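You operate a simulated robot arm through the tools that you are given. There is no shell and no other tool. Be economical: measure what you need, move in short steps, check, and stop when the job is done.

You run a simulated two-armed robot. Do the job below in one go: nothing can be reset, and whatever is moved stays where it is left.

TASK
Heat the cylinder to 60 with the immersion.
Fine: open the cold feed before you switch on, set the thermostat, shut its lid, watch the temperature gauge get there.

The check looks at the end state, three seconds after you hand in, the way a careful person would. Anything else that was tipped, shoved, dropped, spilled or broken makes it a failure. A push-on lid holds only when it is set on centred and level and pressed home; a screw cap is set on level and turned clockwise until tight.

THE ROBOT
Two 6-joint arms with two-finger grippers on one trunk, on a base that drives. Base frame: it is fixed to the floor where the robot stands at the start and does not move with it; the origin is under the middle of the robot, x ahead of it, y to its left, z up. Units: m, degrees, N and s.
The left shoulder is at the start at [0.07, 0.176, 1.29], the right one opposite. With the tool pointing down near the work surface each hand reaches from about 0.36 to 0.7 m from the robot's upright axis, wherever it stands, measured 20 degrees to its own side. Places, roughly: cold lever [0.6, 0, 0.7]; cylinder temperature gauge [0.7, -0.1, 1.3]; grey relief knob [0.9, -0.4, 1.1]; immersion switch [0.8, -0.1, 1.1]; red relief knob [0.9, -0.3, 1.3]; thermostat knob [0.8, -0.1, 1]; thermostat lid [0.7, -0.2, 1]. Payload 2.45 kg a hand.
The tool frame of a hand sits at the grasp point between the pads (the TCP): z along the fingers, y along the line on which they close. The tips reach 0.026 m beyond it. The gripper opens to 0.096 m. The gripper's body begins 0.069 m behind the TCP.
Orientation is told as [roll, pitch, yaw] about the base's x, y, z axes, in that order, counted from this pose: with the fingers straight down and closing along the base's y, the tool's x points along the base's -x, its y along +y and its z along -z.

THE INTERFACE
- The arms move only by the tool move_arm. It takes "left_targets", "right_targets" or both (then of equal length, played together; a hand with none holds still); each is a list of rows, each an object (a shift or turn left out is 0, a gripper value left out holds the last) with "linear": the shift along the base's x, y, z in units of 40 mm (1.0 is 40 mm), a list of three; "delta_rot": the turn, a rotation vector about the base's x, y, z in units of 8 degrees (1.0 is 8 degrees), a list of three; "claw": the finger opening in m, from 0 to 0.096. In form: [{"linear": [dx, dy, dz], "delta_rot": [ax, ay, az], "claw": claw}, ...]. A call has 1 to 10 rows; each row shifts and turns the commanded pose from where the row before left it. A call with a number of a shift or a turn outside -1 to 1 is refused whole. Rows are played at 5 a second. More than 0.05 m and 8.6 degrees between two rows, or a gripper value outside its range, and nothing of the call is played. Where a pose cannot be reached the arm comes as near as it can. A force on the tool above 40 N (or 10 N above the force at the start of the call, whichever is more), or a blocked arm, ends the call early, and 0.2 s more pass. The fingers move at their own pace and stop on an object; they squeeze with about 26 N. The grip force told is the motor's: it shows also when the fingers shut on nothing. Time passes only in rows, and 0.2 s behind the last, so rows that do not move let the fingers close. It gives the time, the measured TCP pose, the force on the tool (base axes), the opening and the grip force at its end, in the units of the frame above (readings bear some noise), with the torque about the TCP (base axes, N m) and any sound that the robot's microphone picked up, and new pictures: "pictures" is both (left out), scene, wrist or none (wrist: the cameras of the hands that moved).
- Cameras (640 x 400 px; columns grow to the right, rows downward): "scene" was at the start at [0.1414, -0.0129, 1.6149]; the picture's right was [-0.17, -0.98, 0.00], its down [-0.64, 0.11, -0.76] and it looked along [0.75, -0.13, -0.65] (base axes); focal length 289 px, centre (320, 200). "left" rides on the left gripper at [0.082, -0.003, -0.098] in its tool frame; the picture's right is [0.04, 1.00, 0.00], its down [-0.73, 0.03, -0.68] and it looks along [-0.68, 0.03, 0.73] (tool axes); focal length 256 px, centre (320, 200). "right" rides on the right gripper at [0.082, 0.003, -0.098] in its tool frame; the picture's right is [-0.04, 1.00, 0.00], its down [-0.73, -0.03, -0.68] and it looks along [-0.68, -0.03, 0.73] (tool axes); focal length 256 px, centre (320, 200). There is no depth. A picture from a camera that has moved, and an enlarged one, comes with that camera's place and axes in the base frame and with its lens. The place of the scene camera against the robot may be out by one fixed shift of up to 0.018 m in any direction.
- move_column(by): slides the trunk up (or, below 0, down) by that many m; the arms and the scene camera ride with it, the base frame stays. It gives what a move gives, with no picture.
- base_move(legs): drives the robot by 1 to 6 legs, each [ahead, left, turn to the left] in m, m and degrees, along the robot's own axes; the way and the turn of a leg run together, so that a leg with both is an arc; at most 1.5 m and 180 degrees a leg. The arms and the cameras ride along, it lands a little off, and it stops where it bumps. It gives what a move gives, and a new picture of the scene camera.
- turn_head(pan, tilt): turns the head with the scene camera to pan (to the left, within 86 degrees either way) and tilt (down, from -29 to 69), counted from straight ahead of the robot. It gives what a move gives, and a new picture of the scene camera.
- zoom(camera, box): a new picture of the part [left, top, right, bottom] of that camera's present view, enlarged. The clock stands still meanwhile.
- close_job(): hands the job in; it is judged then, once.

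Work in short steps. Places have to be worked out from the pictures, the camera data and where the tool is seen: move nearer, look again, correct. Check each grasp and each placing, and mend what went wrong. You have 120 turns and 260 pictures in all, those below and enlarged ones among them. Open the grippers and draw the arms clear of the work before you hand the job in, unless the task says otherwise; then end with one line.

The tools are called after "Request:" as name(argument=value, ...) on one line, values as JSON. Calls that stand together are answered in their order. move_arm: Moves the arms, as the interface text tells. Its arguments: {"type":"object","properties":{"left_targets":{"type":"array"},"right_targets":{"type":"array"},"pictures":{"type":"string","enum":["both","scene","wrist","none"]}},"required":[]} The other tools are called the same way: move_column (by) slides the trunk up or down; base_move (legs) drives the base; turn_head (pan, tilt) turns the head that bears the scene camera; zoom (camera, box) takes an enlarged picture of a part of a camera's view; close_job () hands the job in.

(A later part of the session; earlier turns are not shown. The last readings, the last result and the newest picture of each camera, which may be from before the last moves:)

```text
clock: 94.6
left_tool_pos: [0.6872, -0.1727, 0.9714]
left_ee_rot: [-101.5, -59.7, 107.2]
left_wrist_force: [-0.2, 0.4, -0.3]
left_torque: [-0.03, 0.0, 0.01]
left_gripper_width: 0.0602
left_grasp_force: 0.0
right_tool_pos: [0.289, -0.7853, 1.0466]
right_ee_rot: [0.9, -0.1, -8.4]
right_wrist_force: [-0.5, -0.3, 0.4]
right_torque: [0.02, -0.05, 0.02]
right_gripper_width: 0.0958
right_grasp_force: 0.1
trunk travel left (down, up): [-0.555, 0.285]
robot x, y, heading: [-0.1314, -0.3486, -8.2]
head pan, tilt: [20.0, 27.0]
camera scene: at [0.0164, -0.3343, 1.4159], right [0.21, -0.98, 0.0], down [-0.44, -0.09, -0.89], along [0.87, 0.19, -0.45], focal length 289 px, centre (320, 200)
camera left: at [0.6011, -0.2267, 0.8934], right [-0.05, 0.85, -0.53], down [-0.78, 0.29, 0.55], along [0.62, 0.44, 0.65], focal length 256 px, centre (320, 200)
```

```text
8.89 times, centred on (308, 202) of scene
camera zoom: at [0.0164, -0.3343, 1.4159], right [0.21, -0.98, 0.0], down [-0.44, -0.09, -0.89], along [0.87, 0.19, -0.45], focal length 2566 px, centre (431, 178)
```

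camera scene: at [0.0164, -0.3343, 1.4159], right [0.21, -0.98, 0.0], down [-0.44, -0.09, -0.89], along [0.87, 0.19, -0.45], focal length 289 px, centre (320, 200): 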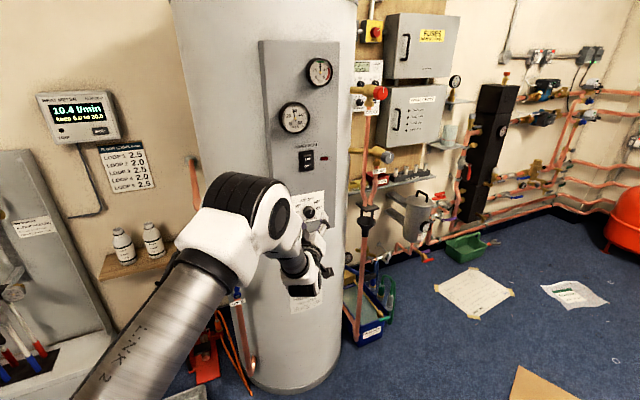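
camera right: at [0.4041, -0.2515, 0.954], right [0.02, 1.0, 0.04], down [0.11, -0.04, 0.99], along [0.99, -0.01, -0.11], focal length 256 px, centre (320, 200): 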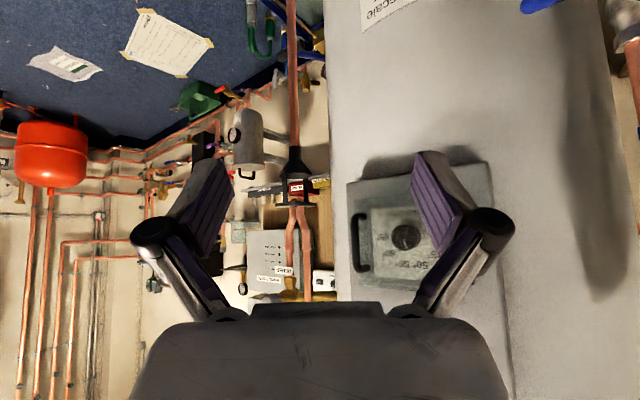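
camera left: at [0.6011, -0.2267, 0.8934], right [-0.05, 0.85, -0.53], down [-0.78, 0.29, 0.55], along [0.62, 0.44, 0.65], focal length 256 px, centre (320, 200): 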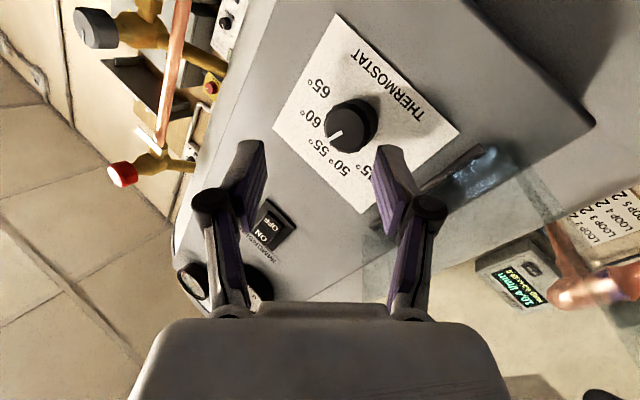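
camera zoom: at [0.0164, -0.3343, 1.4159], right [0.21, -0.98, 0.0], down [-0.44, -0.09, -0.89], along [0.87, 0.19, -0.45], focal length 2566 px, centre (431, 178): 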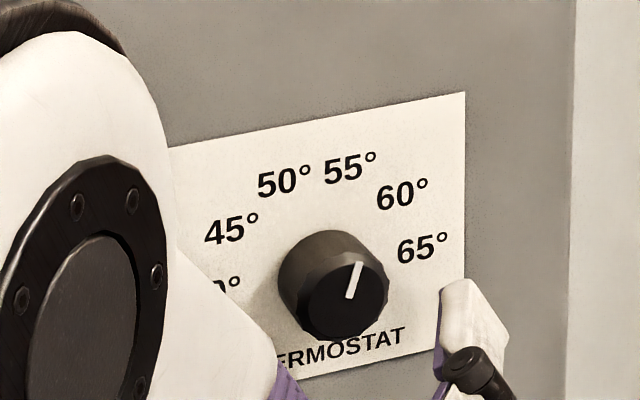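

Pointer is at about 55.5. I advance onto the knob with this alignment and grip.

Request:
move_arm(left_targets=[{"linear": [0.2, 0.5, -0.05]}, {"linear": [0.6, 0.1, 0]}, {"linear": [0.65, 0, 0]}, {"claw": 0}, {}, {}], pictures="wrist")

Request:
zoom(camera="scene", box=[280, 175, 340, 235])

```text
clock: 95.6
left_tool_pos: [0.7363, -0.1412, 0.966]
left_ee_rot: [-100.1, -59.4, 107.0]
left_wrist_force: [-20.1, 5.6, 0.9]
left_torque: [-0.51, 0.52, 0.2]
left_gripper_width: 0.0544
left_grasp_force: 26.3
right_tool_pos: [0.2885, -0.7851, 1.0465]
right_ee_rot: [1.0, -0.3, -8.2]
right_wrist_force: [-0.5, -0.6, 0.0]
right_torque: [0.05, 0.0, -0.03]
right_gripper_width: 0.0958
right_grasp_force: 0.1
trunk travel left (down, up): [-0.555, 0.285]
robot x, y, heading: [-0.1312, -0.3464, -8.2]
head pan, tilt: [20.0, 27.0]
stopped in row 4 (left hand): the force on the tool passed its limit at 45 N (the readings are from after the stop); the commanded pose is now the measured one
camera left: at [0.6519, -0.1976, 0.8887], right [-0.07, 0.84, -0.53], down [-0.78, 0.28, 0.56], along [0.62, 0.46, 0.64], focal length 256 px, centre (320, 200)
```

left: 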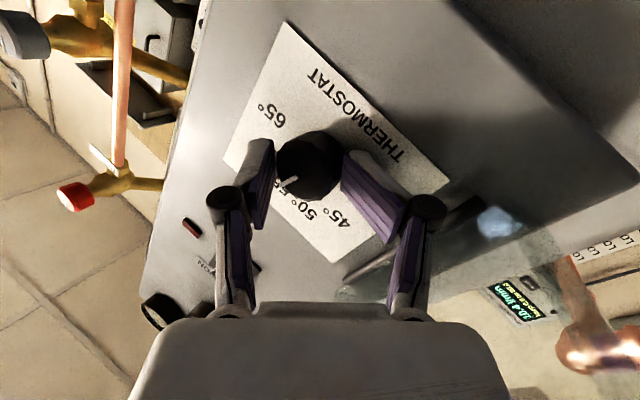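

```text
6.67 times, centred on (310, 205) of scene
camera zoom: at [0.0126, -0.333, 1.4163], right [0.21, -0.98, 0.0], down [-0.44, -0.1, -0.89], along [0.87, 0.19, -0.45], focal length 1925 px, centre (387, 167)
```

zoom: 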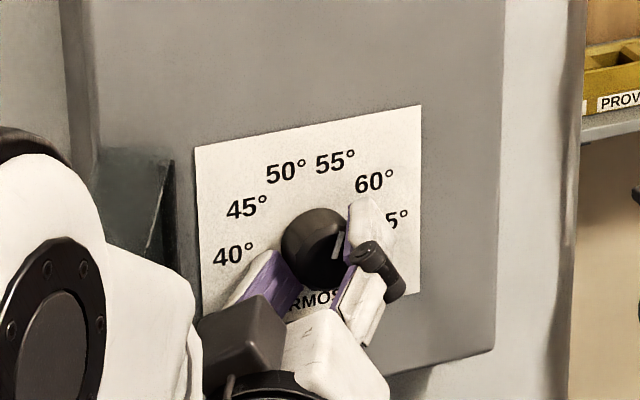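

The knob is centred between the fingers; I just complete the closing.

Request:
move_arm(left_targets=[{"linear": [-0.1, -0.05, 0], "claw": 0}, {}, {}], pictures="wrist")

```text
clock: 96.3
left_tool_pos: [0.7283, -0.1486, 0.9668]
left_ee_rot: [-100.3, -59.8, 106.9]
left_wrist_force: [-50.5, -13.6, 3.0]
left_torque: [-0.26, 0.34, 1.4]
left_gripper_width: 0.0404
left_grasp_force: 44.2
right_tool_pos: [0.2846, -0.7855, 1.0489]
right_ee_rot: [1.1, -0.5, -8.3]
right_wrist_force: [-0.3, -0.3, 0.8]
right_torque: [0.03, -0.01, 0.0]
right_gripper_width: 0.0959
right_grasp_force: 0.0
trunk travel left (down, up): [-0.555, 0.285]
robot x, y, heading: [-0.1297, -0.348, -8.1]
head pan, tilt: [20.0, 27.0]
stopped in row 3 (left hand): the force on the tool passed its limit at 42 N (the readings are from after the stop); the commanded pose is now the measured one
camera left: at [0.6434, -0.2029, 0.8899], right [-0.07, 0.85, -0.53], down [-0.78, 0.29, 0.56], along [0.62, 0.45, 0.64], focal length 256 px, centre (320, 200)
```

left: 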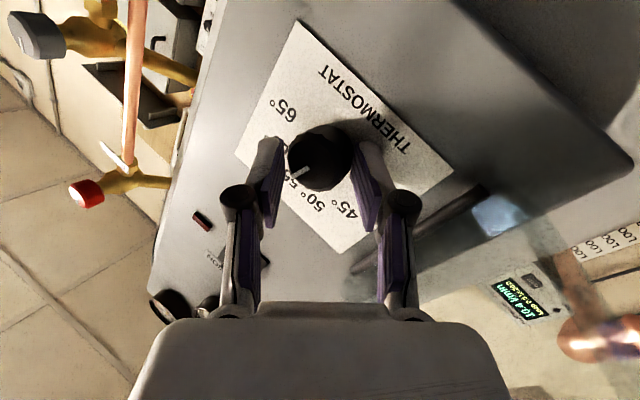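

The fingertips only catch the knob's front edge, since the tool is about 24° off its axis. I open, back off, yaw the hand 16° right to align with the knob axis, and go in deeper.

Request:
move_arm(left_targets=[{"claw": 0.06}, {"linear": [-0.6, 0.1, 0]}, {"delta_rot": [0, 0, -1]}, {"delta_rot": [0, 0, -1]}, {"linear": [0, 0.05, 0]}, {}], pictures="wrist")

Request:
zoom(camera="scene", box=[280, 175, 340, 235])

```text
clock: 97.2
left_tool_pos: [0.7132, -0.1486, 0.9571]
left_ee_rot: [-99.1, -60.0, 95.9]
left_wrist_force: [-5.0, -12.2, 3.7]
left_torque: [0.03, 0.6, 1.72]
left_gripper_width: 0.0603
left_grasp_force: 0.0
right_tool_pos: [0.2907, -0.7857, 1.0463]
right_ee_rot: [0.7, 0.0, -8.6]
right_wrist_force: [0.5, 1.3, 0.0]
right_torque: [-0.12, 0.06, 0.0]
right_gripper_width: 0.0961
right_grasp_force: 0.1
trunk travel left (down, up): [-0.555, 0.285]
robot x, y, heading: [-0.1312, -0.347, -7.9]
head pan, tilt: [20.0, 27.0]
stopped in row 4 (left hand): the force on the tool passed its limit at 74 N (the readings are from after the stop); the commanded pose is now the measured one
camera left: at [0.6189, -0.1888, 0.8817], right [0.07, 0.85, -0.53], down [-0.71, 0.41, 0.57], along [0.7, 0.33, 0.63], focal length 256 px, centre (320, 200)
```

left: 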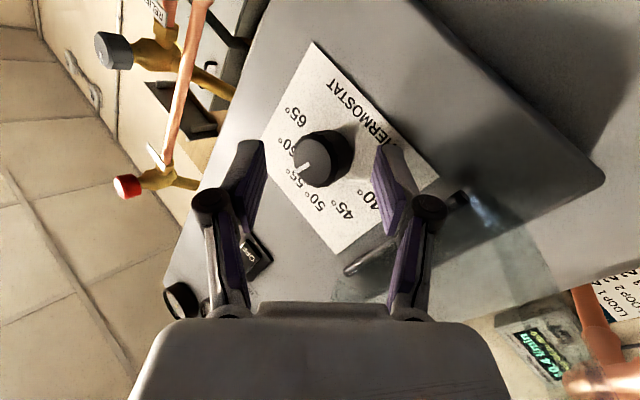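

```text
6.67 times, centred on (310, 205) of scene
camera zoom: at [0.019, -0.3315, 1.4156], right [0.2, -0.98, 0.0], down [-0.45, -0.09, -0.89], along [0.87, 0.18, -0.46], focal length 1925 px, centre (387, 167)
```

zoom: 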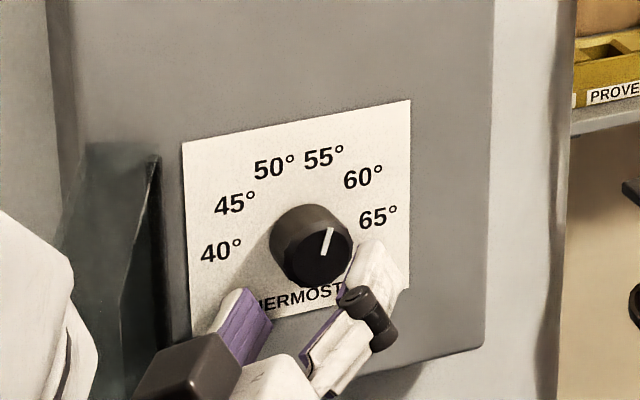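

Pointing is now within 17° of the knob axis; the wrist touched the lid on its left. I shift slightly right/up and advance onto the knob.

Request:
move_arm(left_targets=[{"linear": [0, -0.2, 0.3]}, {"linear": [0.45, 0.05, 0.05]}, {"linear": [0.45, 0.05, 0]}, {"claw": 0.03}, {"claw": 0.0}, {}], pictures="wrist")

Request:
zoom(camera="scene", box=[280, 175, 340, 235])

```text
clock: 98.2
left_tool_pos: [0.74, -0.1473, 0.968]
left_ee_rot: [-97.3, -60.0, 95.1]
left_wrist_force: [-26.9, 19.3, -16.9]
left_torque: [0.23, 0.47, 3.38]
left_gripper_width: 0.0704
left_grasp_force: 25.5
right_tool_pos: [0.2882, -0.7842, 1.0471]
right_ee_rot: [0.9, -0.4, -8.5]
right_wrist_force: [-0.4, -0.3, -0.3]
right_torque: [-0.01, 0.02, 0.0]
right_gripper_width: 0.096
right_grasp_force: 0.1
trunk travel left (down, up): [-0.555, 0.285]
robot x, y, heading: [-0.131, -0.346, -8.1]
head pan, tilt: [20.0, 27.0]
stopped in row 4 (left hand): the force on the tool passed its limit at 45 N (the readings are from after the stop); the commanded pose is now the measured one
camera left: at [0.6448, -0.1879, 0.8926], right [0.05, 0.85, -0.53], down [-0.71, 0.41, 0.58], along [0.7, 0.35, 0.62], focal length 256 px, centre (320, 200)
```

left: 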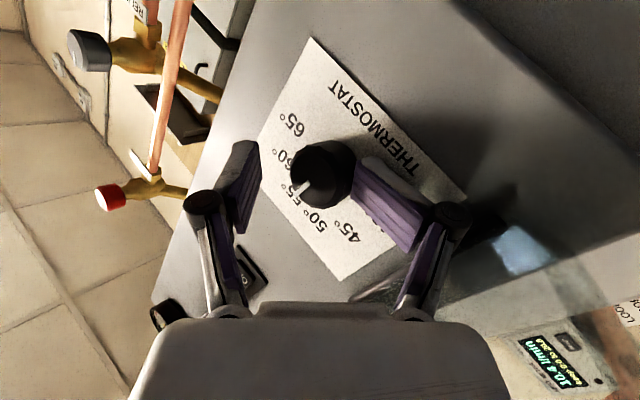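

```text
6.67 times, centred on (310, 205) of scene
camera zoom: at [0.0118, -0.3325, 1.4162], right [0.21, -0.98, 0.0], down [-0.44, -0.1, -0.89], along [0.87, 0.19, -0.45], focal length 1925 px, centre (387, 167)
```

zoom: 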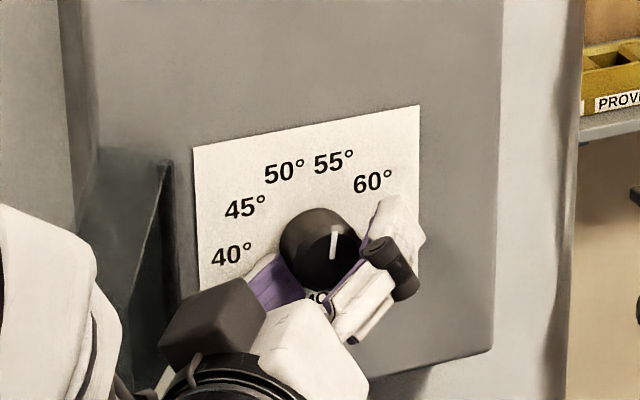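

The lower-left finger is riding against the knob: I need to shift the hand about 8 mm along its closing axis (left-down). I open, shift, advance, and close.

Request:
move_arm(left_targets=[{"linear": [-0.3, 0, 0], "claw": 0.064}, {"linear": [0, 0.2, -0.13]}, {"linear": [0.3, 0, 0]}, {"linear": [0.2, -0.02, 0]}, {}], pictures="wrist")

```text
clock: 99.3
left_tool_pos: [0.7422, -0.1503, 0.9676]
left_ee_rot: [-97.9, -60.4, 95.2]
left_wrist_force: [-7.6, 6.3, -5.7]
left_torque: [-0.18, 0.09, 0.21]
left_gripper_width: 0.0771
left_grasp_force: 6.3
right_tool_pos: [0.2803, -0.7921, 1.0477]
right_ee_rot: [1.2, -0.6, -8.5]
right_wrist_force: [0.1, -0.2, 0.7]
right_torque: [-0.03, 0.01, -0.01]
right_gripper_width: 0.0959
right_grasp_force: 0.0
trunk travel left (down, up): [-0.555, 0.285]
robot x, y, heading: [-0.1288, -0.3474, -8.1]
head pan, tilt: [20.0, 27.0]
camera left: at [0.6477, -0.1897, 0.8916], right [0.06, 0.85, -0.52], down [-0.71, 0.41, 0.58], along [0.7, 0.34, 0.63], focal length 256 px, centre (320, 200)
```

left: 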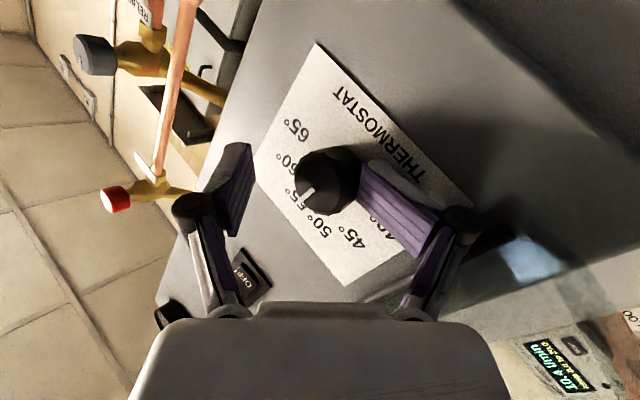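

I realise the panel faces slightly right (its right side is farther away), so the knob axis is about (0.95, +0.3, 0): I should approach from the right, well away from the lid. I back off and yaw the hand left accordingly.

Request:
move_arm(left_targets=[{"linear": [-0.6, -0.3, 0], "claw": 0.062}, {"linear": [-0.5, -0.3, 0], "delta_rot": [0, 0, 0.9]}, {"delta_rot": [0, 0, 0.9]}, {"delta_rot": [0, 0, 0.8]}, {}], pictures="wrist")

Request:
zoom(camera="scene", box=[270, 165, 350, 245])

```text
clock: 100.5
left_tool_pos: [0.7064, -0.169, 0.9647]
left_ee_rot: [-98.0, -59.9, 116.2]
left_wrist_force: [-0.4, -0.3, -0.1]
left_torque: [0.01, 0.0, 0.01]
left_gripper_width: 0.0622
left_grasp_force: 0.1
right_tool_pos: [0.2912, -0.7859, 1.047]
right_ee_rot: [0.8, -0.1, -8.4]
right_wrist_force: [0.0, -1.1, -0.7]
right_torque: [0.04, 0.03, -0.03]
right_gripper_width: 0.0957
right_grasp_force: 0.1
trunk travel left (down, up): [-0.555, 0.285]
robot x, y, heading: [-0.1312, -0.3471, -8.1]
head pan, tilt: [20.0, 27.0]
camera left: at [0.6337, -0.2398, 0.8896], right [-0.24, 0.81, -0.53], down [-0.81, 0.13, 0.57], along [0.53, 0.57, 0.63], focal length 256 px, centre (320, 200)
```

left: 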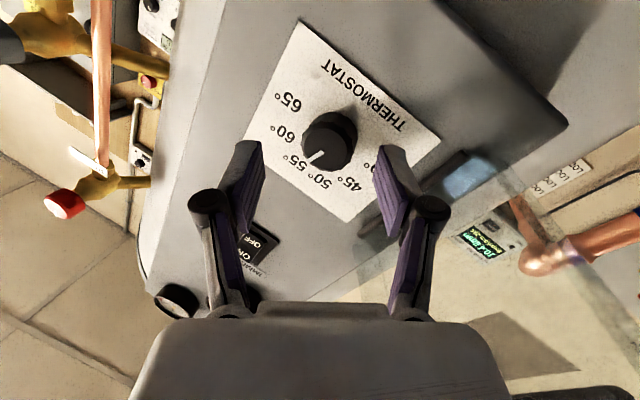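

```text
5.00 times, centred on (310, 205) of scene
camera zoom: at [0.0175, -0.3331, 1.4157], right [0.21, -0.98, 0.0], down [-0.44, -0.09, -0.89], along [0.87, 0.18, -0.45], focal length 1444 px, centre (370, 175)
```

zoom: 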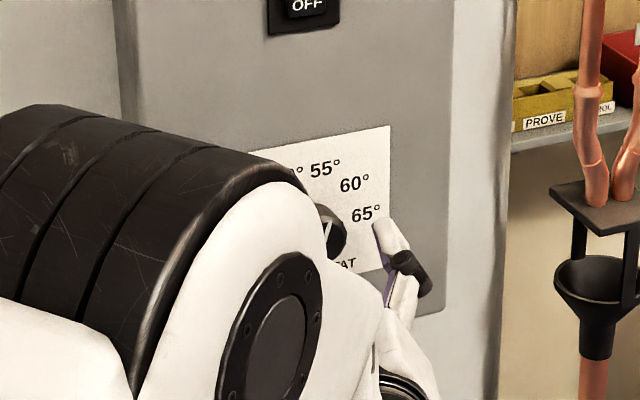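

Now well aligned, with the knob centred. I advance 5 cm and grip.

Request:
move_arm(left_targets=[{"linear": [0.41, 0.2, 0.07]}, {"linear": [0.41, 0.2, 0.06]}, {"linear": [0.35, 0.17, 0.05]}, {"claw": 0.02}, {"claw": 0}, {}], pictures="wrist")

```text
clock: 101.6
left_tool_pos: [0.7458, -0.1376, 0.9683]
left_ee_rot: [-97.0, -60.1, 115.9]
left_wrist_force: [-58.7, 6.6, -10.8]
left_torque: [-0.33, 0.07, -0.46]
left_gripper_width: 0.0606
left_grasp_force: 45.1
right_tool_pos: [0.2858, -0.7826, 1.0488]
right_ee_rot: [0.9, -0.5, -8.2]
right_wrist_force: [0.3, -0.3, -1.0]
right_torque: [0.04, 0.0, -0.01]
right_gripper_width: 0.0961
right_grasp_force: 0.0
trunk travel left (down, up): [-0.555, 0.285]
robot x, y, heading: [-0.1308, -0.348, -7.7]
head pan, tilt: [20.0, 27.0]
stopped in row 5 (left hand): the force on the tool passed its limit at 47 N (the readings are from after the stop); the commanded pose is now the measured one
camera left: at [0.6719, -0.2097, 0.8932], right [-0.26, 0.81, -0.53], down [-0.8, 0.12, 0.58], along [0.53, 0.57, 0.62], focal length 256 px, centre (320, 200)
```

left: 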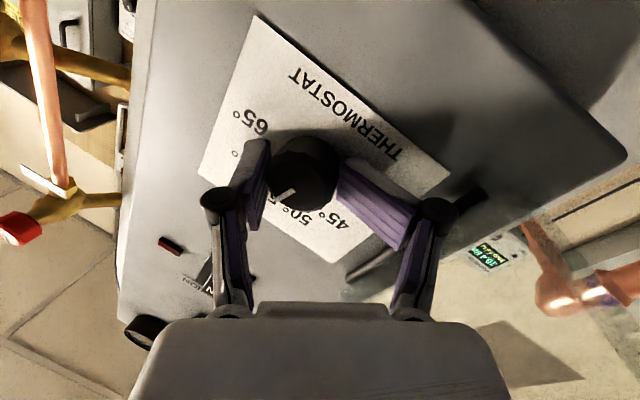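

I overshot: the knob is now ~7 mm to the image's left and the tips press in too hard. I open, back out slightly, shift right, and close again.

Request:
move_arm(left_targets=[{"linear": [-0.25, -0.1, 0], "claw": 0.066}, {"linear": [0, -0.15, 0.1]}, {}, {"claw": 0.03}, {"claw": 0}, {}], pictures="wrist")

```text
clock: 102.9
left_tool_pos: [0.7345, -0.1501, 0.9717]
left_ee_rot: [-96.5, -60.7, 115.3]
left_wrist_force: [-45.7, -6.6, 2.9]
left_torque: [-0.19, 0.3, 0.81]
left_gripper_width: 0.0371
left_grasp_force: 45.0
right_tool_pos: [0.2867, -0.7856, 1.0486]
right_ee_rot: [1.1, -0.5, -8.2]
right_wrist_force: [-0.4, 0.4, -0.6]
right_torque: [0.01, -0.01, 0.01]
right_gripper_width: 0.096
right_grasp_force: 0.1
trunk travel left (down, up): [-0.555, 0.285]
robot x, y, heading: [-0.1323, -0.3449, -7.6]
head pan, tilt: [20.0, 27.0]
stopped in row 6 (left hand): the force on the tool passed its limit at 76 N (the readings are from after the stop); the commanded pose is now the measured one
camera left: at [0.659, -0.2218, 0.896], right [-0.26, 0.81, -0.52], down [-0.8, 0.12, 0.59], along [0.54, 0.57, 0.62], focal length 256 px, centre (320, 200)
```

left: 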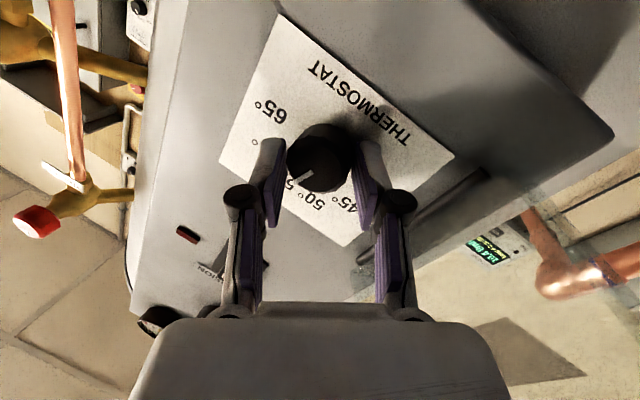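

Gripped (37 mm) and nearly centred. I turn clockwise about the true knob axis (0.95, 0.3, 0).

Request:
move_arm(left_targets=[{"linear": [-0.05, 0, 0], "delta_rot": [0.5, 0.15, 0]}, {"delta_rot": [0.5, 0.15, 0]}, {"delta_rot": [0.5, 0.15, 0]}, {"delta_rot": [0.5, 0.15, 0]}, {"delta_rot": [0.5, 0.15, 0]}], pictures="wrist")

Request:
zoom(camera="left", box=[200, 60, 460, 240])

```text
clock: 104.1
left_tool_pos: [0.7339, -0.1504, 0.9691]
left_ee_rot: [-115.7, -80.8, 134.0]
left_wrist_force: [-22.5, -13.9, 2.9]
left_torque: [-0.87, 1.19, 0.52]
left_gripper_width: 0.0381
left_grasp_force: 44.7
right_tool_pos: [0.2889, -0.7846, 1.0477]
right_ee_rot: [1.0, -0.4, -8.3]
right_wrist_force: [-0.6, 0.6, -0.4]
right_torque: [-0.01, -0.04, 0.04]
right_gripper_width: 0.0959
right_grasp_force: 0.0
trunk travel left (down, up): [-0.555, 0.285]
robot x, y, heading: [-0.1287, -0.3467, -7.9]
head pan, tilt: [20.0, 27.0]
camera left: at [0.6507, -0.1934, 0.8819], right [-0.3, 0.94, -0.18], down [-0.73, -0.1, 0.67], along [0.61, 0.33, 0.72], focal length 256 px, centre (320, 200)
```

left: 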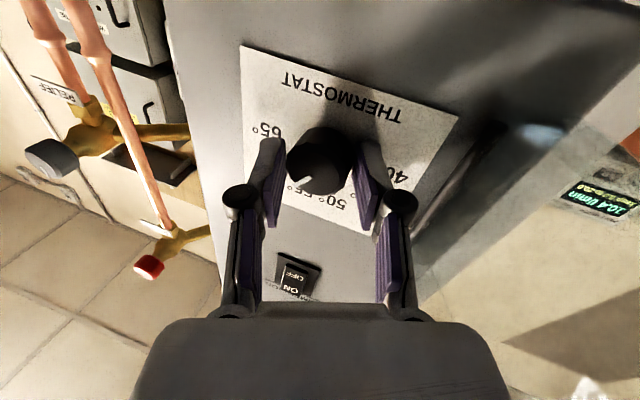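

```text
2.22 times, centred on (330, 150) of left
camera zoom: at [0.6507, -0.1934, 0.8819], right [-0.3, 0.94, -0.18], down [-0.73, -0.1, 0.67], along [0.61, 0.33, 0.72], focal length 569 px, centre (298, 311)
```

zoom: 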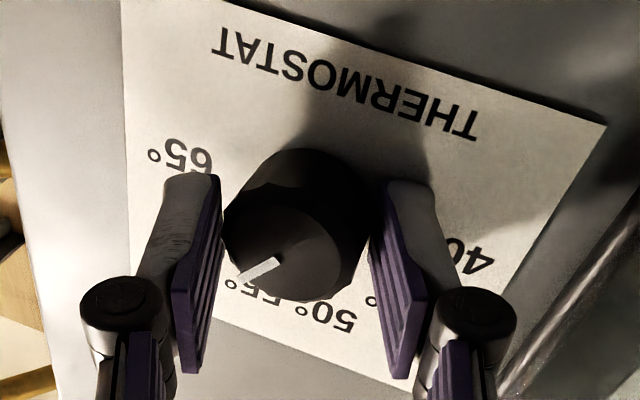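

The knob is turning with the hand: pointer is past 55 toward 60. I continue about 20° more.

Request:
move_arm(left_targets=[{"delta_rot": [0.5, 0.15, 0]}, {"delta_rot": [0.5, 0.15, 0]}, {"delta_rot": [0.5, 0.15, 0]}, {"delta_rot": [0.5, 0.15, 0]}], pictures="none")

Request:
zoom(camera="left", box=[200, 60, 460, 240])

Request:
zoom(camera="scene", box=[280, 170, 340, 230])

```text
clock: 104.9
left_tool_pos: [0.7323, -0.1496, 0.9673]
left_ee_rot: [143.6, -84.9, -126.0]
left_wrist_force: [-21.8, -8.2, 4.3]
left_torque: [0.38, -0.45, 1.0]
left_gripper_width: 0.0379
left_grasp_force: 45.0
right_tool_pos: [0.2869, -0.7847, 1.0474]
right_ee_rot: [0.9, -0.4, -8.4]
right_wrist_force: [0.3, 0.2, 0.0]
right_torque: [0.01, -0.02, 0.03]
right_gripper_width: 0.0959
right_grasp_force: 0.1
trunk travel left (down, up): [-0.555, 0.285]
robot x, y, heading: [-0.1292, -0.3471, -7.8]
head pan, tilt: [20.0, 27.0]
stopped in row 3 (left hand): the force on the tool passed its limit at 42 N (the readings are from after the stop); the commanded pose is now the measured one
```

```text
2.22 times, centred on (330, 150) of left
camera zoom: at [0.6447, -0.1768, 0.8793], right [-0.3, 0.95, 0.01], down [-0.69, -0.23, 0.68], along [0.66, 0.2, 0.73], focal length 569 px, centre (298, 311)
```

zoom: 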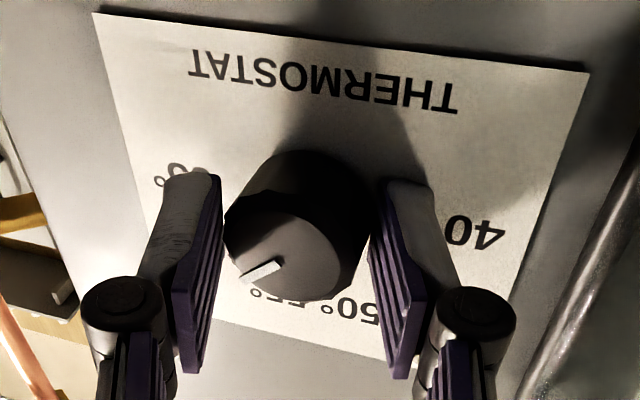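

```text
6.67 times, centred on (310, 200) of scene
camera zoom: at [0.0113, -0.3333, 1.4165], right [0.21, -0.98, 0.0], down [-0.44, -0.1, -0.89], along [0.87, 0.19, -0.45], focal length 1925 px, centre (387, 200)
```

zoom: 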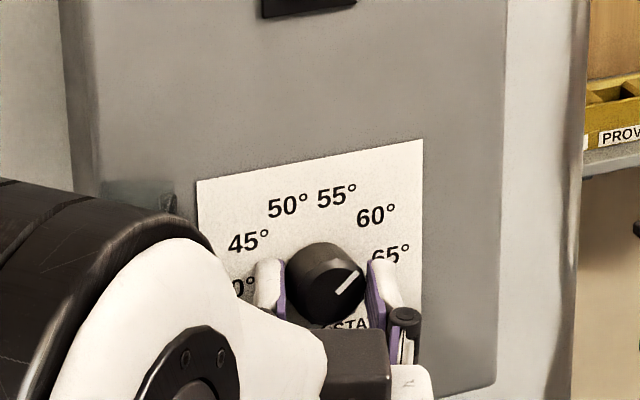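

Working it out on the dial plate's axes, the pointer is at about 58.5. I turn about 11° more.

Request:
move_arm(left_targets=[{"linear": [0, 0, 0.03], "delta_rot": [0.35, 0.1, 0]}, {"delta_rot": [0.35, 0.1, 0]}, {"delta_rot": [0.35, 0.1, 0]}, {"delta_rot": [0.35, 0.1, 0]}], pictures="none")

Request:
zoom(camera="scene", box=[295, 180, 325, 210])

```text
clock: 106.0
left_tool_pos: [0.7336, -0.1491, 0.9668]
left_ee_rot: [105.7, -74.9, -88.6]
left_wrist_force: [-23.1, -5.4, 4.3]
left_torque: [0.15, -0.27, 1.31]
left_gripper_width: 0.0373
left_grasp_force: 44.9
right_tool_pos: [0.2882, -0.7837, 1.0469]
right_ee_rot: [0.9, -0.4, -8.4]
right_wrist_force: [0.9, -0.1, -0.1]
right_torque: [-0.03, -0.01, 0.0]
right_gripper_width: 0.0959
right_grasp_force: 0.0
trunk travel left (down, up): [-0.555, 0.285]
robot x, y, heading: [-0.1322, -0.3463, -7.7]
head pan, tilt: [20.0, 27.0]
stopped in row 4 (left hand): the force on the tool passed its limit at 41 N (the readings are from after the stop); the commanded pose is now the measured one
```

```text
13.33 times, centred on (310, 195) of scene
camera zoom: at [0.0112, -0.3332, 1.4166], right [0.21, -0.98, 0.0], down [-0.44, -0.1, -0.89], along [0.87, 0.19, -0.45], focal length 3850 px, centre (453, 267)
```

zoom: 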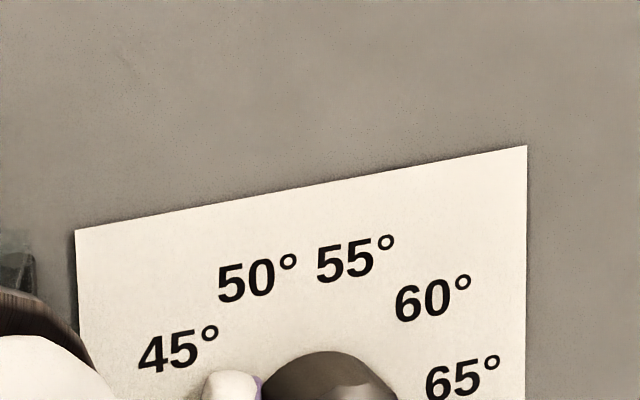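

Box too high; I zoom on the knob itself.

Request:
zoom(camera="scene", box=[290, 188, 330, 228])

```text
10.00 times, centred on (310, 208) of scene
camera zoom: at [0.0112, -0.3332, 1.4166], right [0.21, -0.98, 0.0], down [-0.44, -0.1, -0.89], along [0.87, 0.19, -0.45], focal length 2887 px, centre (420, 120)
```

zoom: 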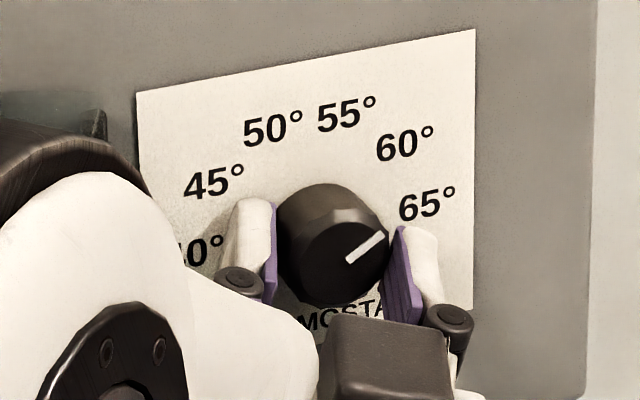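

The pointer is now at ~55° from vertical, against ~56° for the 60 mark: it's set to 60. I open gently and withdraw along the knob axis.

Request:
move_arm(left_targets=[{"claw": 0.056}, {}, {"linear": [-0.5, -0.17, 0]}, {"linear": [-0.7, -0.25, 0]}, {"linear": [-0.6, -0.4, 0]}, {}], pictures="wrist")

Request:
zoom(camera="scene", box=[290, 180, 330, 220])

Request:
zoom(camera="left", box=[200, 0, 460, 170])

```text
clock: 107.4
left_tool_pos: [0.6662, -0.1782, 0.9644]
left_ee_rot: [104.6, -75.0, -87.4]
left_wrist_force: [-0.1, 0.3, 0.7]
left_torque: [-0.01, 0.01, -0.01]
left_gripper_width: 0.0559
left_grasp_force: 0.0
right_tool_pos: [0.2913, -0.7831, 1.0452]
right_ee_rot: [0.9, -0.1, -8.3]
right_wrist_force: [-0.3, -0.1, 0.2]
right_torque: [0.0, 0.02, 0.02]
right_gripper_width: 0.096
right_grasp_force: 0.0
trunk travel left (down, up): [-0.555, 0.285]
robot x, y, heading: [-0.1327, -0.3503, -8.0]
head pan, tilt: [20.0, 27.0]
camera left: at [0.5714, -0.1886, 0.8781], right [-0.29, 0.93, 0.21], down [-0.65, -0.36, 0.67], along [0.7, 0.06, 0.71], focal length 256 px, centre (320, 200)
```

left: 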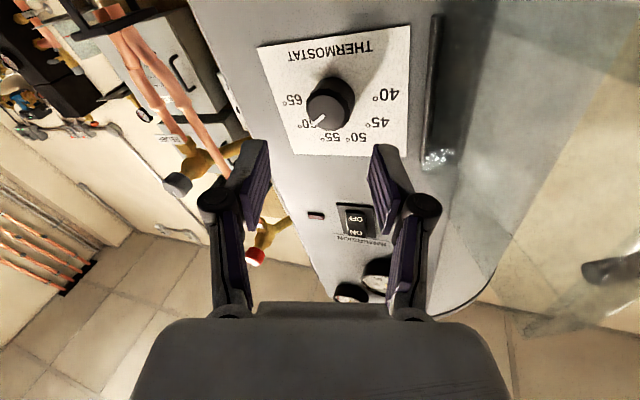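

```text
10.00 times, centred on (310, 200) of scene
camera zoom: at [0.0167, -0.3314, 1.4157], right [0.21, -0.98, 0.0], down [-0.44, -0.1, -0.89], along [0.87, 0.19, -0.45], focal length 2887 px, centre (420, 200)
```

zoom: 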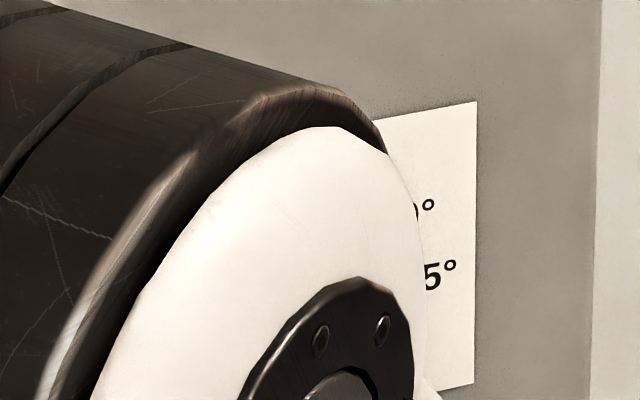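

```text
2.35 times, centred on (330, 85) of left
camera zoom: at [0.5714, -0.1886, 0.8781], right [-0.29, 0.93, 0.21], down [-0.65, -0.36, 0.67], along [0.7, 0.06, 0.71], focal length 602 px, centre (296, 471)
```

zoom: 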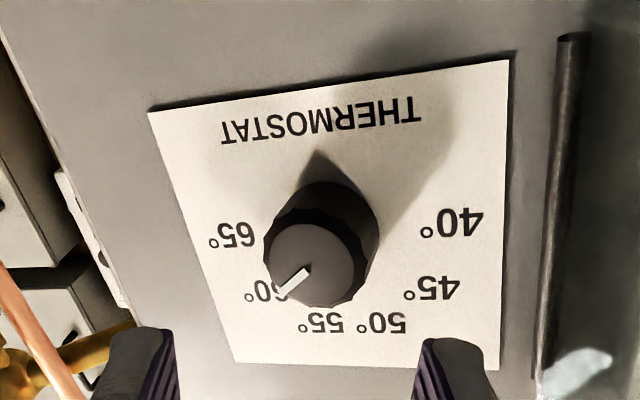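

The thermostat is at 60. Next, the lid: I raise the hand, yaw it right, and carry it over the lid to its left side.

Request:
move_arm(left_targets=[{"linear": [-0.3, -0.2, 1]}, {"linear": [0, 0, 1], "delta_rot": [0, 0, -1]}, {"linear": [0, 0, 1], "delta_rot": [0, 0, -1]}, {"linear": [0, 0, 1], "delta_rot": [0, 0, -1]}, {"linear": [0, 0, 0.9], "delta_rot": [0, 0, -1], "claw": 0}, {"linear": [-0.2, 1, 0]}, {"linear": [-0.2, 1, 0]}, {"linear": [-0.2, 1, 0]}, {"linear": [-0.2, 1, 0]}, {"linear": [0, 1, 0]}], pictures="both")

```text
clock: 109.6
left_tool_pos: [0.6178, 0.0122, 1.1577]
left_ee_rot: [105.0, -74.8, -119.7]
left_wrist_force: [0.0, -0.4, -0.7]
left_torque: [0.0, 0.01, 0.01]
left_gripper_width: 0.0
left_grasp_force: 25.8
right_tool_pos: [0.2906, -0.781, 1.0466]
right_ee_rot: [0.7, -0.1, -8.3]
right_wrist_force: [0.8, 0.9, 0.5]
right_torque: [0.01, 0.0, 0.01]
right_gripper_width: 0.0961
right_grasp_force: 0.1
trunk travel left (down, up): [-0.555, 0.285]
robot x, y, heading: [-0.1361, -0.3492, -7.6]
head pan, tilt: [20.0, 27.0]
camera scene: at [0.0161, -0.33, 1.4158], right [0.21, -0.98, 0.0], down [-0.44, -0.1, -0.89], along [0.87, 0.19, -0.45], focal length 289 px, centre (320, 200)
camera left: at [0.5331, 0.0549, 1.0722], right [0.24, 0.95, 0.21], down [-0.74, 0.04, 0.67], along [0.63, -0.32, 0.71], focal length 256 px, centre (320, 200)
```

scene: 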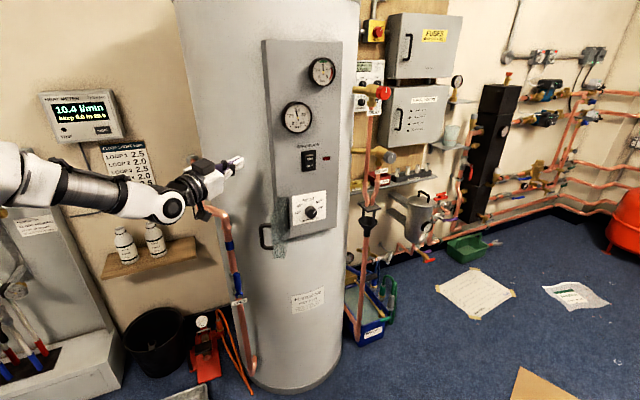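
left: 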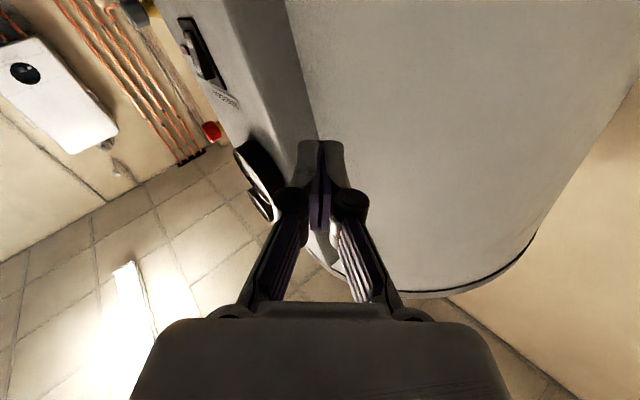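

The hand is left of and above the lid. I lower it beside the lid, staying left of the handle.

Request:
move_arm(left_targets=[{"linear": [-0.2, 0.9, -0.5]}, {"linear": [-0.2, 0.3, -1]}, {"linear": [0, 0, -1]}, {"linear": [0, 0, -1]}, {"linear": [0, 0, -0.8]}, {}], pictures="both")

Request:
zoom(camera="scene", box=[200, 150, 340, 270])

```text
clock: 111.0
left_tool_pos: [0.6042, 0.0545, 0.9867]
left_ee_rot: [104.9, -74.8, -119.7]
left_wrist_force: [-0.4, -0.5, 0.3]
left_torque: [0.02, 0.0, 0.02]
left_gripper_width: 0.0
left_grasp_force: 25.7
right_tool_pos: [0.2916, -0.7826, 1.0468]
right_ee_rot: [0.9, -0.1, -8.2]
right_wrist_force: [-0.7, -0.2, -0.7]
right_torque: [0.01, -0.01, -0.02]
right_gripper_width: 0.096
right_grasp_force: 0.0
trunk travel left (down, up): [-0.555, 0.285]
robot x, y, heading: [-0.1321, -0.3484, -7.9]
head pan, tilt: [20.0, 27.0]
camera scene: at [0.0156, -0.3319, 1.4159], right [0.21, -0.98, 0.0], down [-0.44, -0.1, -0.89], along [0.87, 0.19, -0.45], focal length 289 px, centre (320, 200)
camera left: at [0.52, 0.0961, 0.8999], right [0.24, 0.95, 0.21], down [-0.74, 0.04, 0.67], along [0.63, -0.32, 0.71], focal length 256 px, centre (320, 200)
```

scene: 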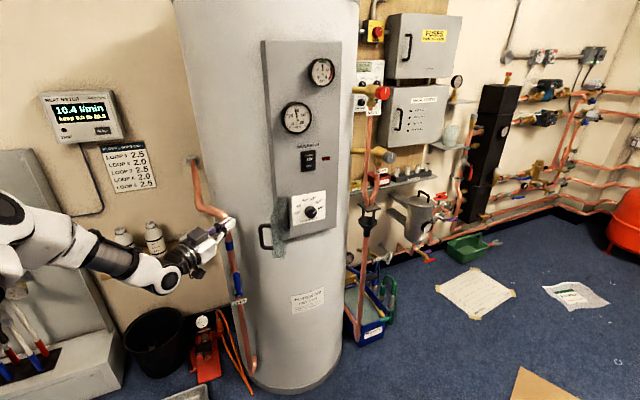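
left: 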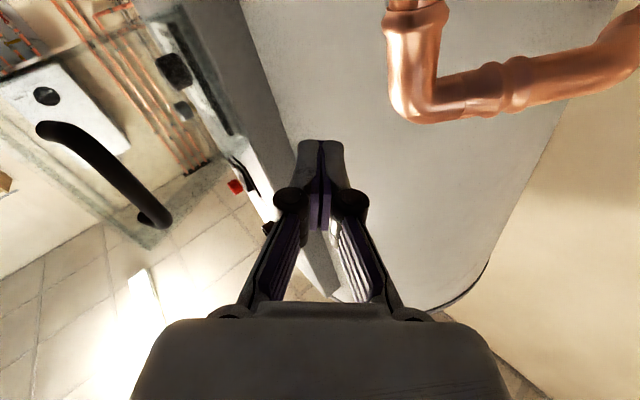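

```text
3.33 times, centred on (270, 210) of scene
camera zoom: at [0.0156, -0.3319, 1.4159], right [0.21, -0.98, 0.0], down [-0.44, -0.1, -0.89], along [0.87, 0.19, -0.45], focal length 962 px, centre (487, 167)
```

zoom: 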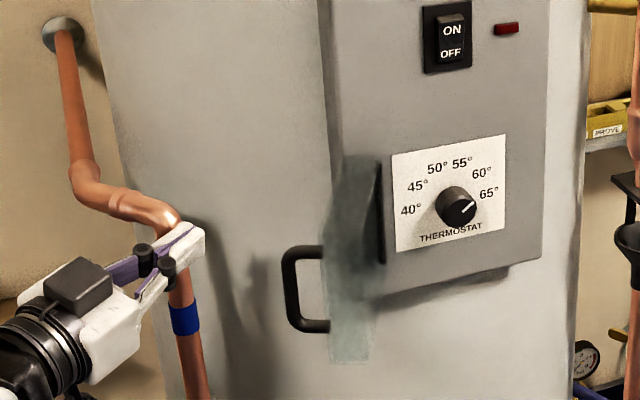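

The hand sits left of the lid and its handle. I push toward -y to swing the lid back.

Request:
move_arm(left_targets=[{"linear": [0, -0.8, 0]}, {"linear": [0, -0.7, -0.1]}, {"linear": [0, -0.6, 0]}, {"linear": [0, -0.6, 0]}, {"linear": [0.1, -0.6, 0]}, {"linear": [0.1, -0.6, 0]}], pictures="wrist")

Request:
zoom(camera="scene", box=[220, 150, 360, 270])

```text
clock: 112.4
left_tool_pos: [0.6113, -0.0992, 0.9824]
left_ee_rot: [104.6, -74.8, -119.4]
left_wrist_force: [-1.1, 0.1, 0.5]
left_torque: [0.01, 0.0, 0.04]
left_gripper_width: 0.0
left_grasp_force: 25.7
right_tool_pos: [0.2914, -0.784, 1.045]
right_ee_rot: [0.9, -0.2, -8.2]
right_wrist_force: [0.1, 0.3, -0.3]
right_torque: [0.04, -0.03, 0.01]
right_gripper_width: 0.0957
right_grasp_force: 0.1
trunk travel left (down, up): [-0.555, 0.285]
robot x, y, heading: [-0.1309, -0.3487, -7.8]
head pan, tilt: [20.0, 27.0]
camera left: at [0.5266, -0.0571, 0.897], right [0.24, 0.95, 0.21], down [-0.74, 0.04, 0.67], along [0.63, -0.32, 0.71], focal length 256 px, centre (320, 200)
```

left: 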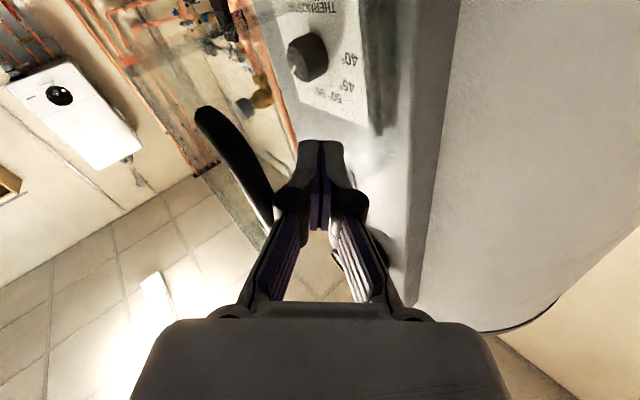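

```text
3.33 times, centred on (290, 210) of scene
camera zoom: at [0.0166, -0.3337, 1.4158], right [0.21, -0.98, 0.0], down [-0.44, -0.09, -0.89], along [0.87, 0.19, -0.45], focal length 962 px, centre (420, 167)
```

zoom: 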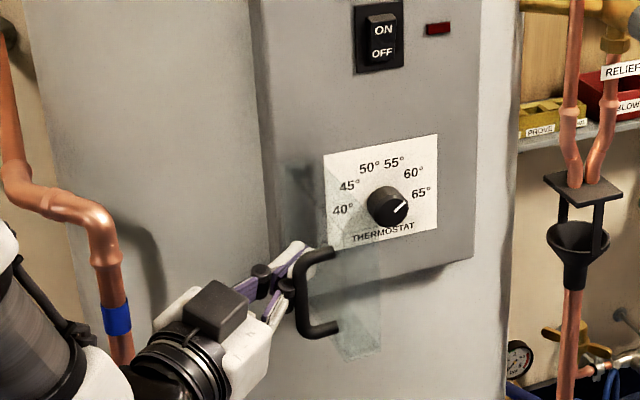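

The lid is swinging closed (about 70°). I continue, curving toward the panel.

Request:
move_arm(left_targets=[{"linear": [0, -0.6, 0]}, {"linear": [0.1, -0.6, 0]}, {"linear": [0.3, -0.5, 0]}, {"linear": [0.4, -0.4, 0]}, {"linear": [0.5, -0.3, 0]}], pictures="wrist")

Request:
zoom(camera="scene", box=[220, 150, 360, 270])

```text
clock: 113.6
left_tool_pos: [0.6662, -0.1856, 0.9838]
left_ee_rot: [105.6, -75.4, -119.9]
left_wrist_force: [13.6, 33.1, 4.1]
left_torque: [-0.4, 0.04, 0.47]
left_gripper_width: 0.0001
left_grasp_force: 25.6
right_tool_pos: [0.2945, -0.7775, 1.0477]
right_ee_rot: [0.6, -0.1, -8.1]
right_wrist_force: [-0.4, 0.2, 0.1]
right_torque: [-0.05, -0.01, -0.02]
right_gripper_width: 0.0962
right_grasp_force: 0.1
trunk travel left (down, up): [-0.555, 0.285]
robot x, y, heading: [-0.1297, -0.3463, -7.6]
head pan, tilt: [20.0, 27.0]
camera left: at [0.5799, -0.1451, 0.8979], right [0.24, 0.95, 0.2], down [-0.74, 0.04, 0.67], along [0.63, -0.31, 0.71], focal length 256 px, centre (320, 200)
```

left: 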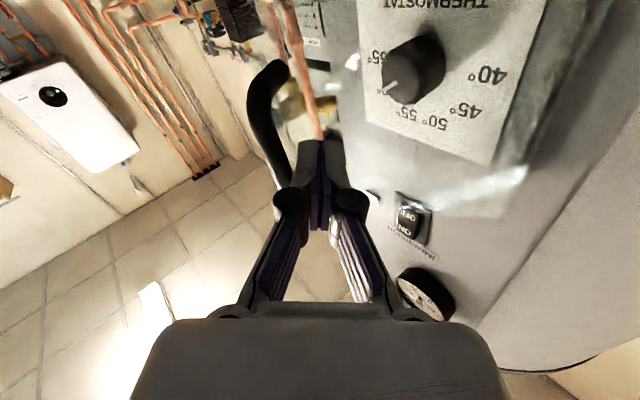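

```text
3.33 times, centred on (290, 210) of scene
camera zoom: at [0.0183, -0.3247, 1.4156], right [0.21, -0.98, 0.0], down [-0.44, -0.1, -0.89], along [0.87, 0.19, -0.46], focal length 962 px, centre (420, 167)
```

zoom: 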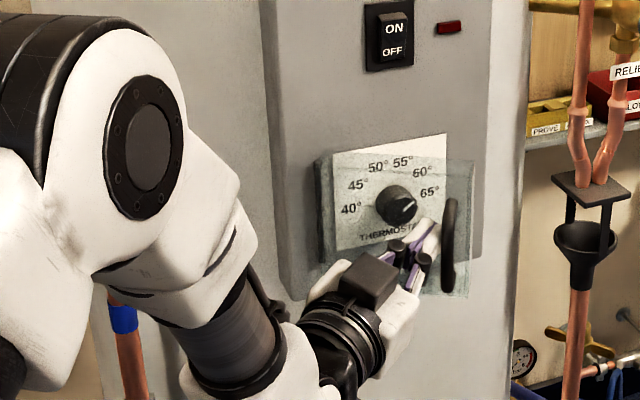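

Lid nearly shut. I ease off the handle and push straight in toward the panel.

Request:
move_arm(left_targets=[{"linear": [-0.1, 0.4, 0]}, {"linear": [0.5, 0.1, 0]}, {"linear": [0.5, 0.1, 0]}, {"linear": [0.4, 0.1, 0]}, {"linear": [0.3, 0.05, 0]}, {"linear": [0.2, 0.05, 0]}, {"linear": [0.2, 0.05, 0]}], pictures="wrist")

Request:
zoom(camera="scene", box=[220, 150, 360, 270])

```text
clock: 114.8
left_tool_pos: [0.7159, -0.1677, 0.9833]
left_ee_rot: [103.0, -74.7, -118.4]
left_wrist_force: [-40.0, -8.1, 7.7]
left_torque: [-0.04, 0.07, 0.0]
left_gripper_width: 0.0
left_grasp_force: 25.9
right_tool_pos: [0.2852, -0.7837, 1.0496]
right_ee_rot: [1.0, -0.4, -8.1]
right_wrist_force: [-0.3, -0.2, 0.4]
right_torque: [-0.02, 0.02, 0.02]
right_gripper_width: 0.0959
right_grasp_force: 0.1
trunk travel left (down, up): [-0.555, 0.285]
robot x, y, heading: [-0.129, -0.3441, -7.7]
head pan, tilt: [20.0, 27.0]
stopped in row 6 (left hand): the force on the tool passed its limit at 63 N (the readings are from after the stop); the commanded pose is now the measured one
camera left: at [0.6312, -0.1253, 0.8984], right [0.25, 0.94, 0.22], down [-0.74, 0.04, 0.67], along [0.63, -0.33, 0.7], focal length 256 px, centre (320, 200)
```

left: 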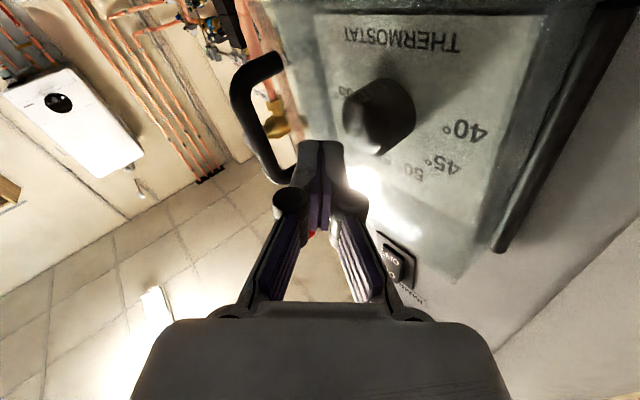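

```text
3.33 times, centred on (290, 210) of scene
camera zoom: at [0.007, -0.3331, 1.4171], right [0.21, -0.98, 0.0], down [-0.44, -0.1, -0.89], along [0.87, 0.19, -0.45], focal length 962 px, centre (420, 167)
```

zoom: 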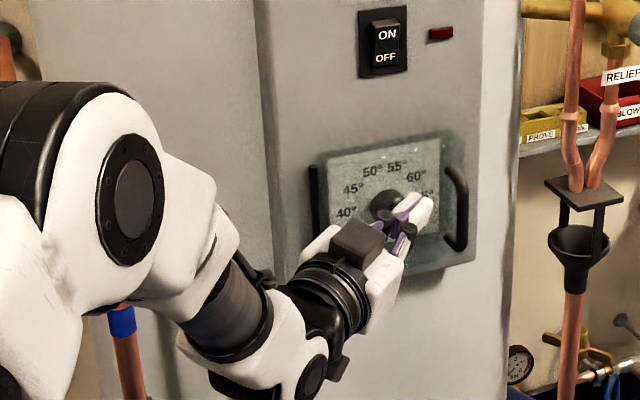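

The lid is home against the panel. I withdraw and inspect lid and dial.

Request:
move_arm(left_targets=[{"linear": [-0.7, 0, 0]}, {"linear": [-0.8, 0, 0.5]}, {"linear": [-0.3, 0, 1]}, {"linear": [0, 0.2, 1]}, {"linear": [0, 0.3, 1]}, {}], pictures="wrist")

Request:
zoom(camera="scene", box=[260, 140, 350, 240])

```text
clock: 116.2
left_tool_pos: [0.6484, -0.1492, 1.1174]
left_ee_rot: [101.4, -75.1, -116.7]
left_wrist_force: [-0.6, -0.8, -0.2]
left_torque: [0.0, -0.02, 0.01]
left_gripper_width: 0.0001
left_grasp_force: 26.1
right_tool_pos: [0.292, -0.783, 1.0462]
right_ee_rot: [0.9, -0.2, -8.3]
right_wrist_force: [0.1, 0.9, -0.3]
right_torque: [0.01, 0.04, 0.0]
right_gripper_width: 0.096
right_grasp_force: 0.1
trunk travel left (down, up): [-0.555, 0.285]
robot x, y, heading: [-0.1292, -0.3456, -7.6]
head pan, tilt: [20.0, 27.0]
camera left: at [0.5615, -0.1065, 1.0332], right [0.25, 0.94, 0.21], down [-0.73, 0.04, 0.68], along [0.63, -0.33, 0.7], focal length 256 px, centre (320, 200)
```

left: 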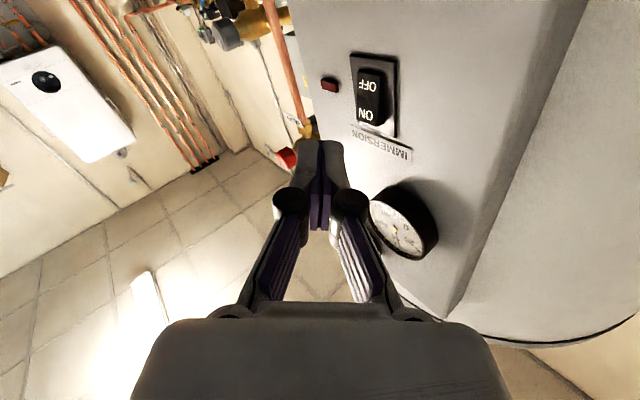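

```text
4.00 times, centred on (305, 190) of scene
camera zoom: at [0.0177, -0.3323, 1.4156], right [0.21, -0.98, 0.0], down [-0.44, -0.1, -0.89], along [0.87, 0.19, -0.46], focal length 1155 px, centre (380, 240)
```

zoom: 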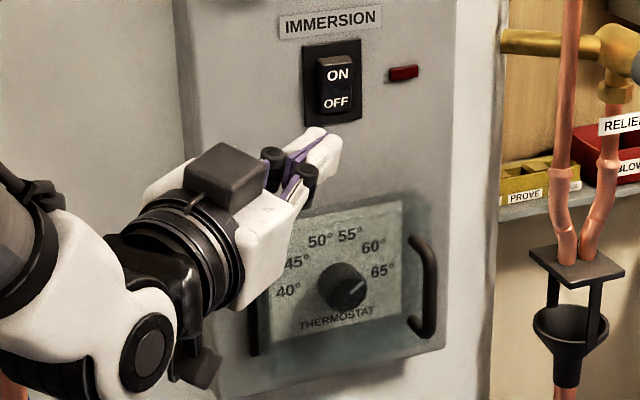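

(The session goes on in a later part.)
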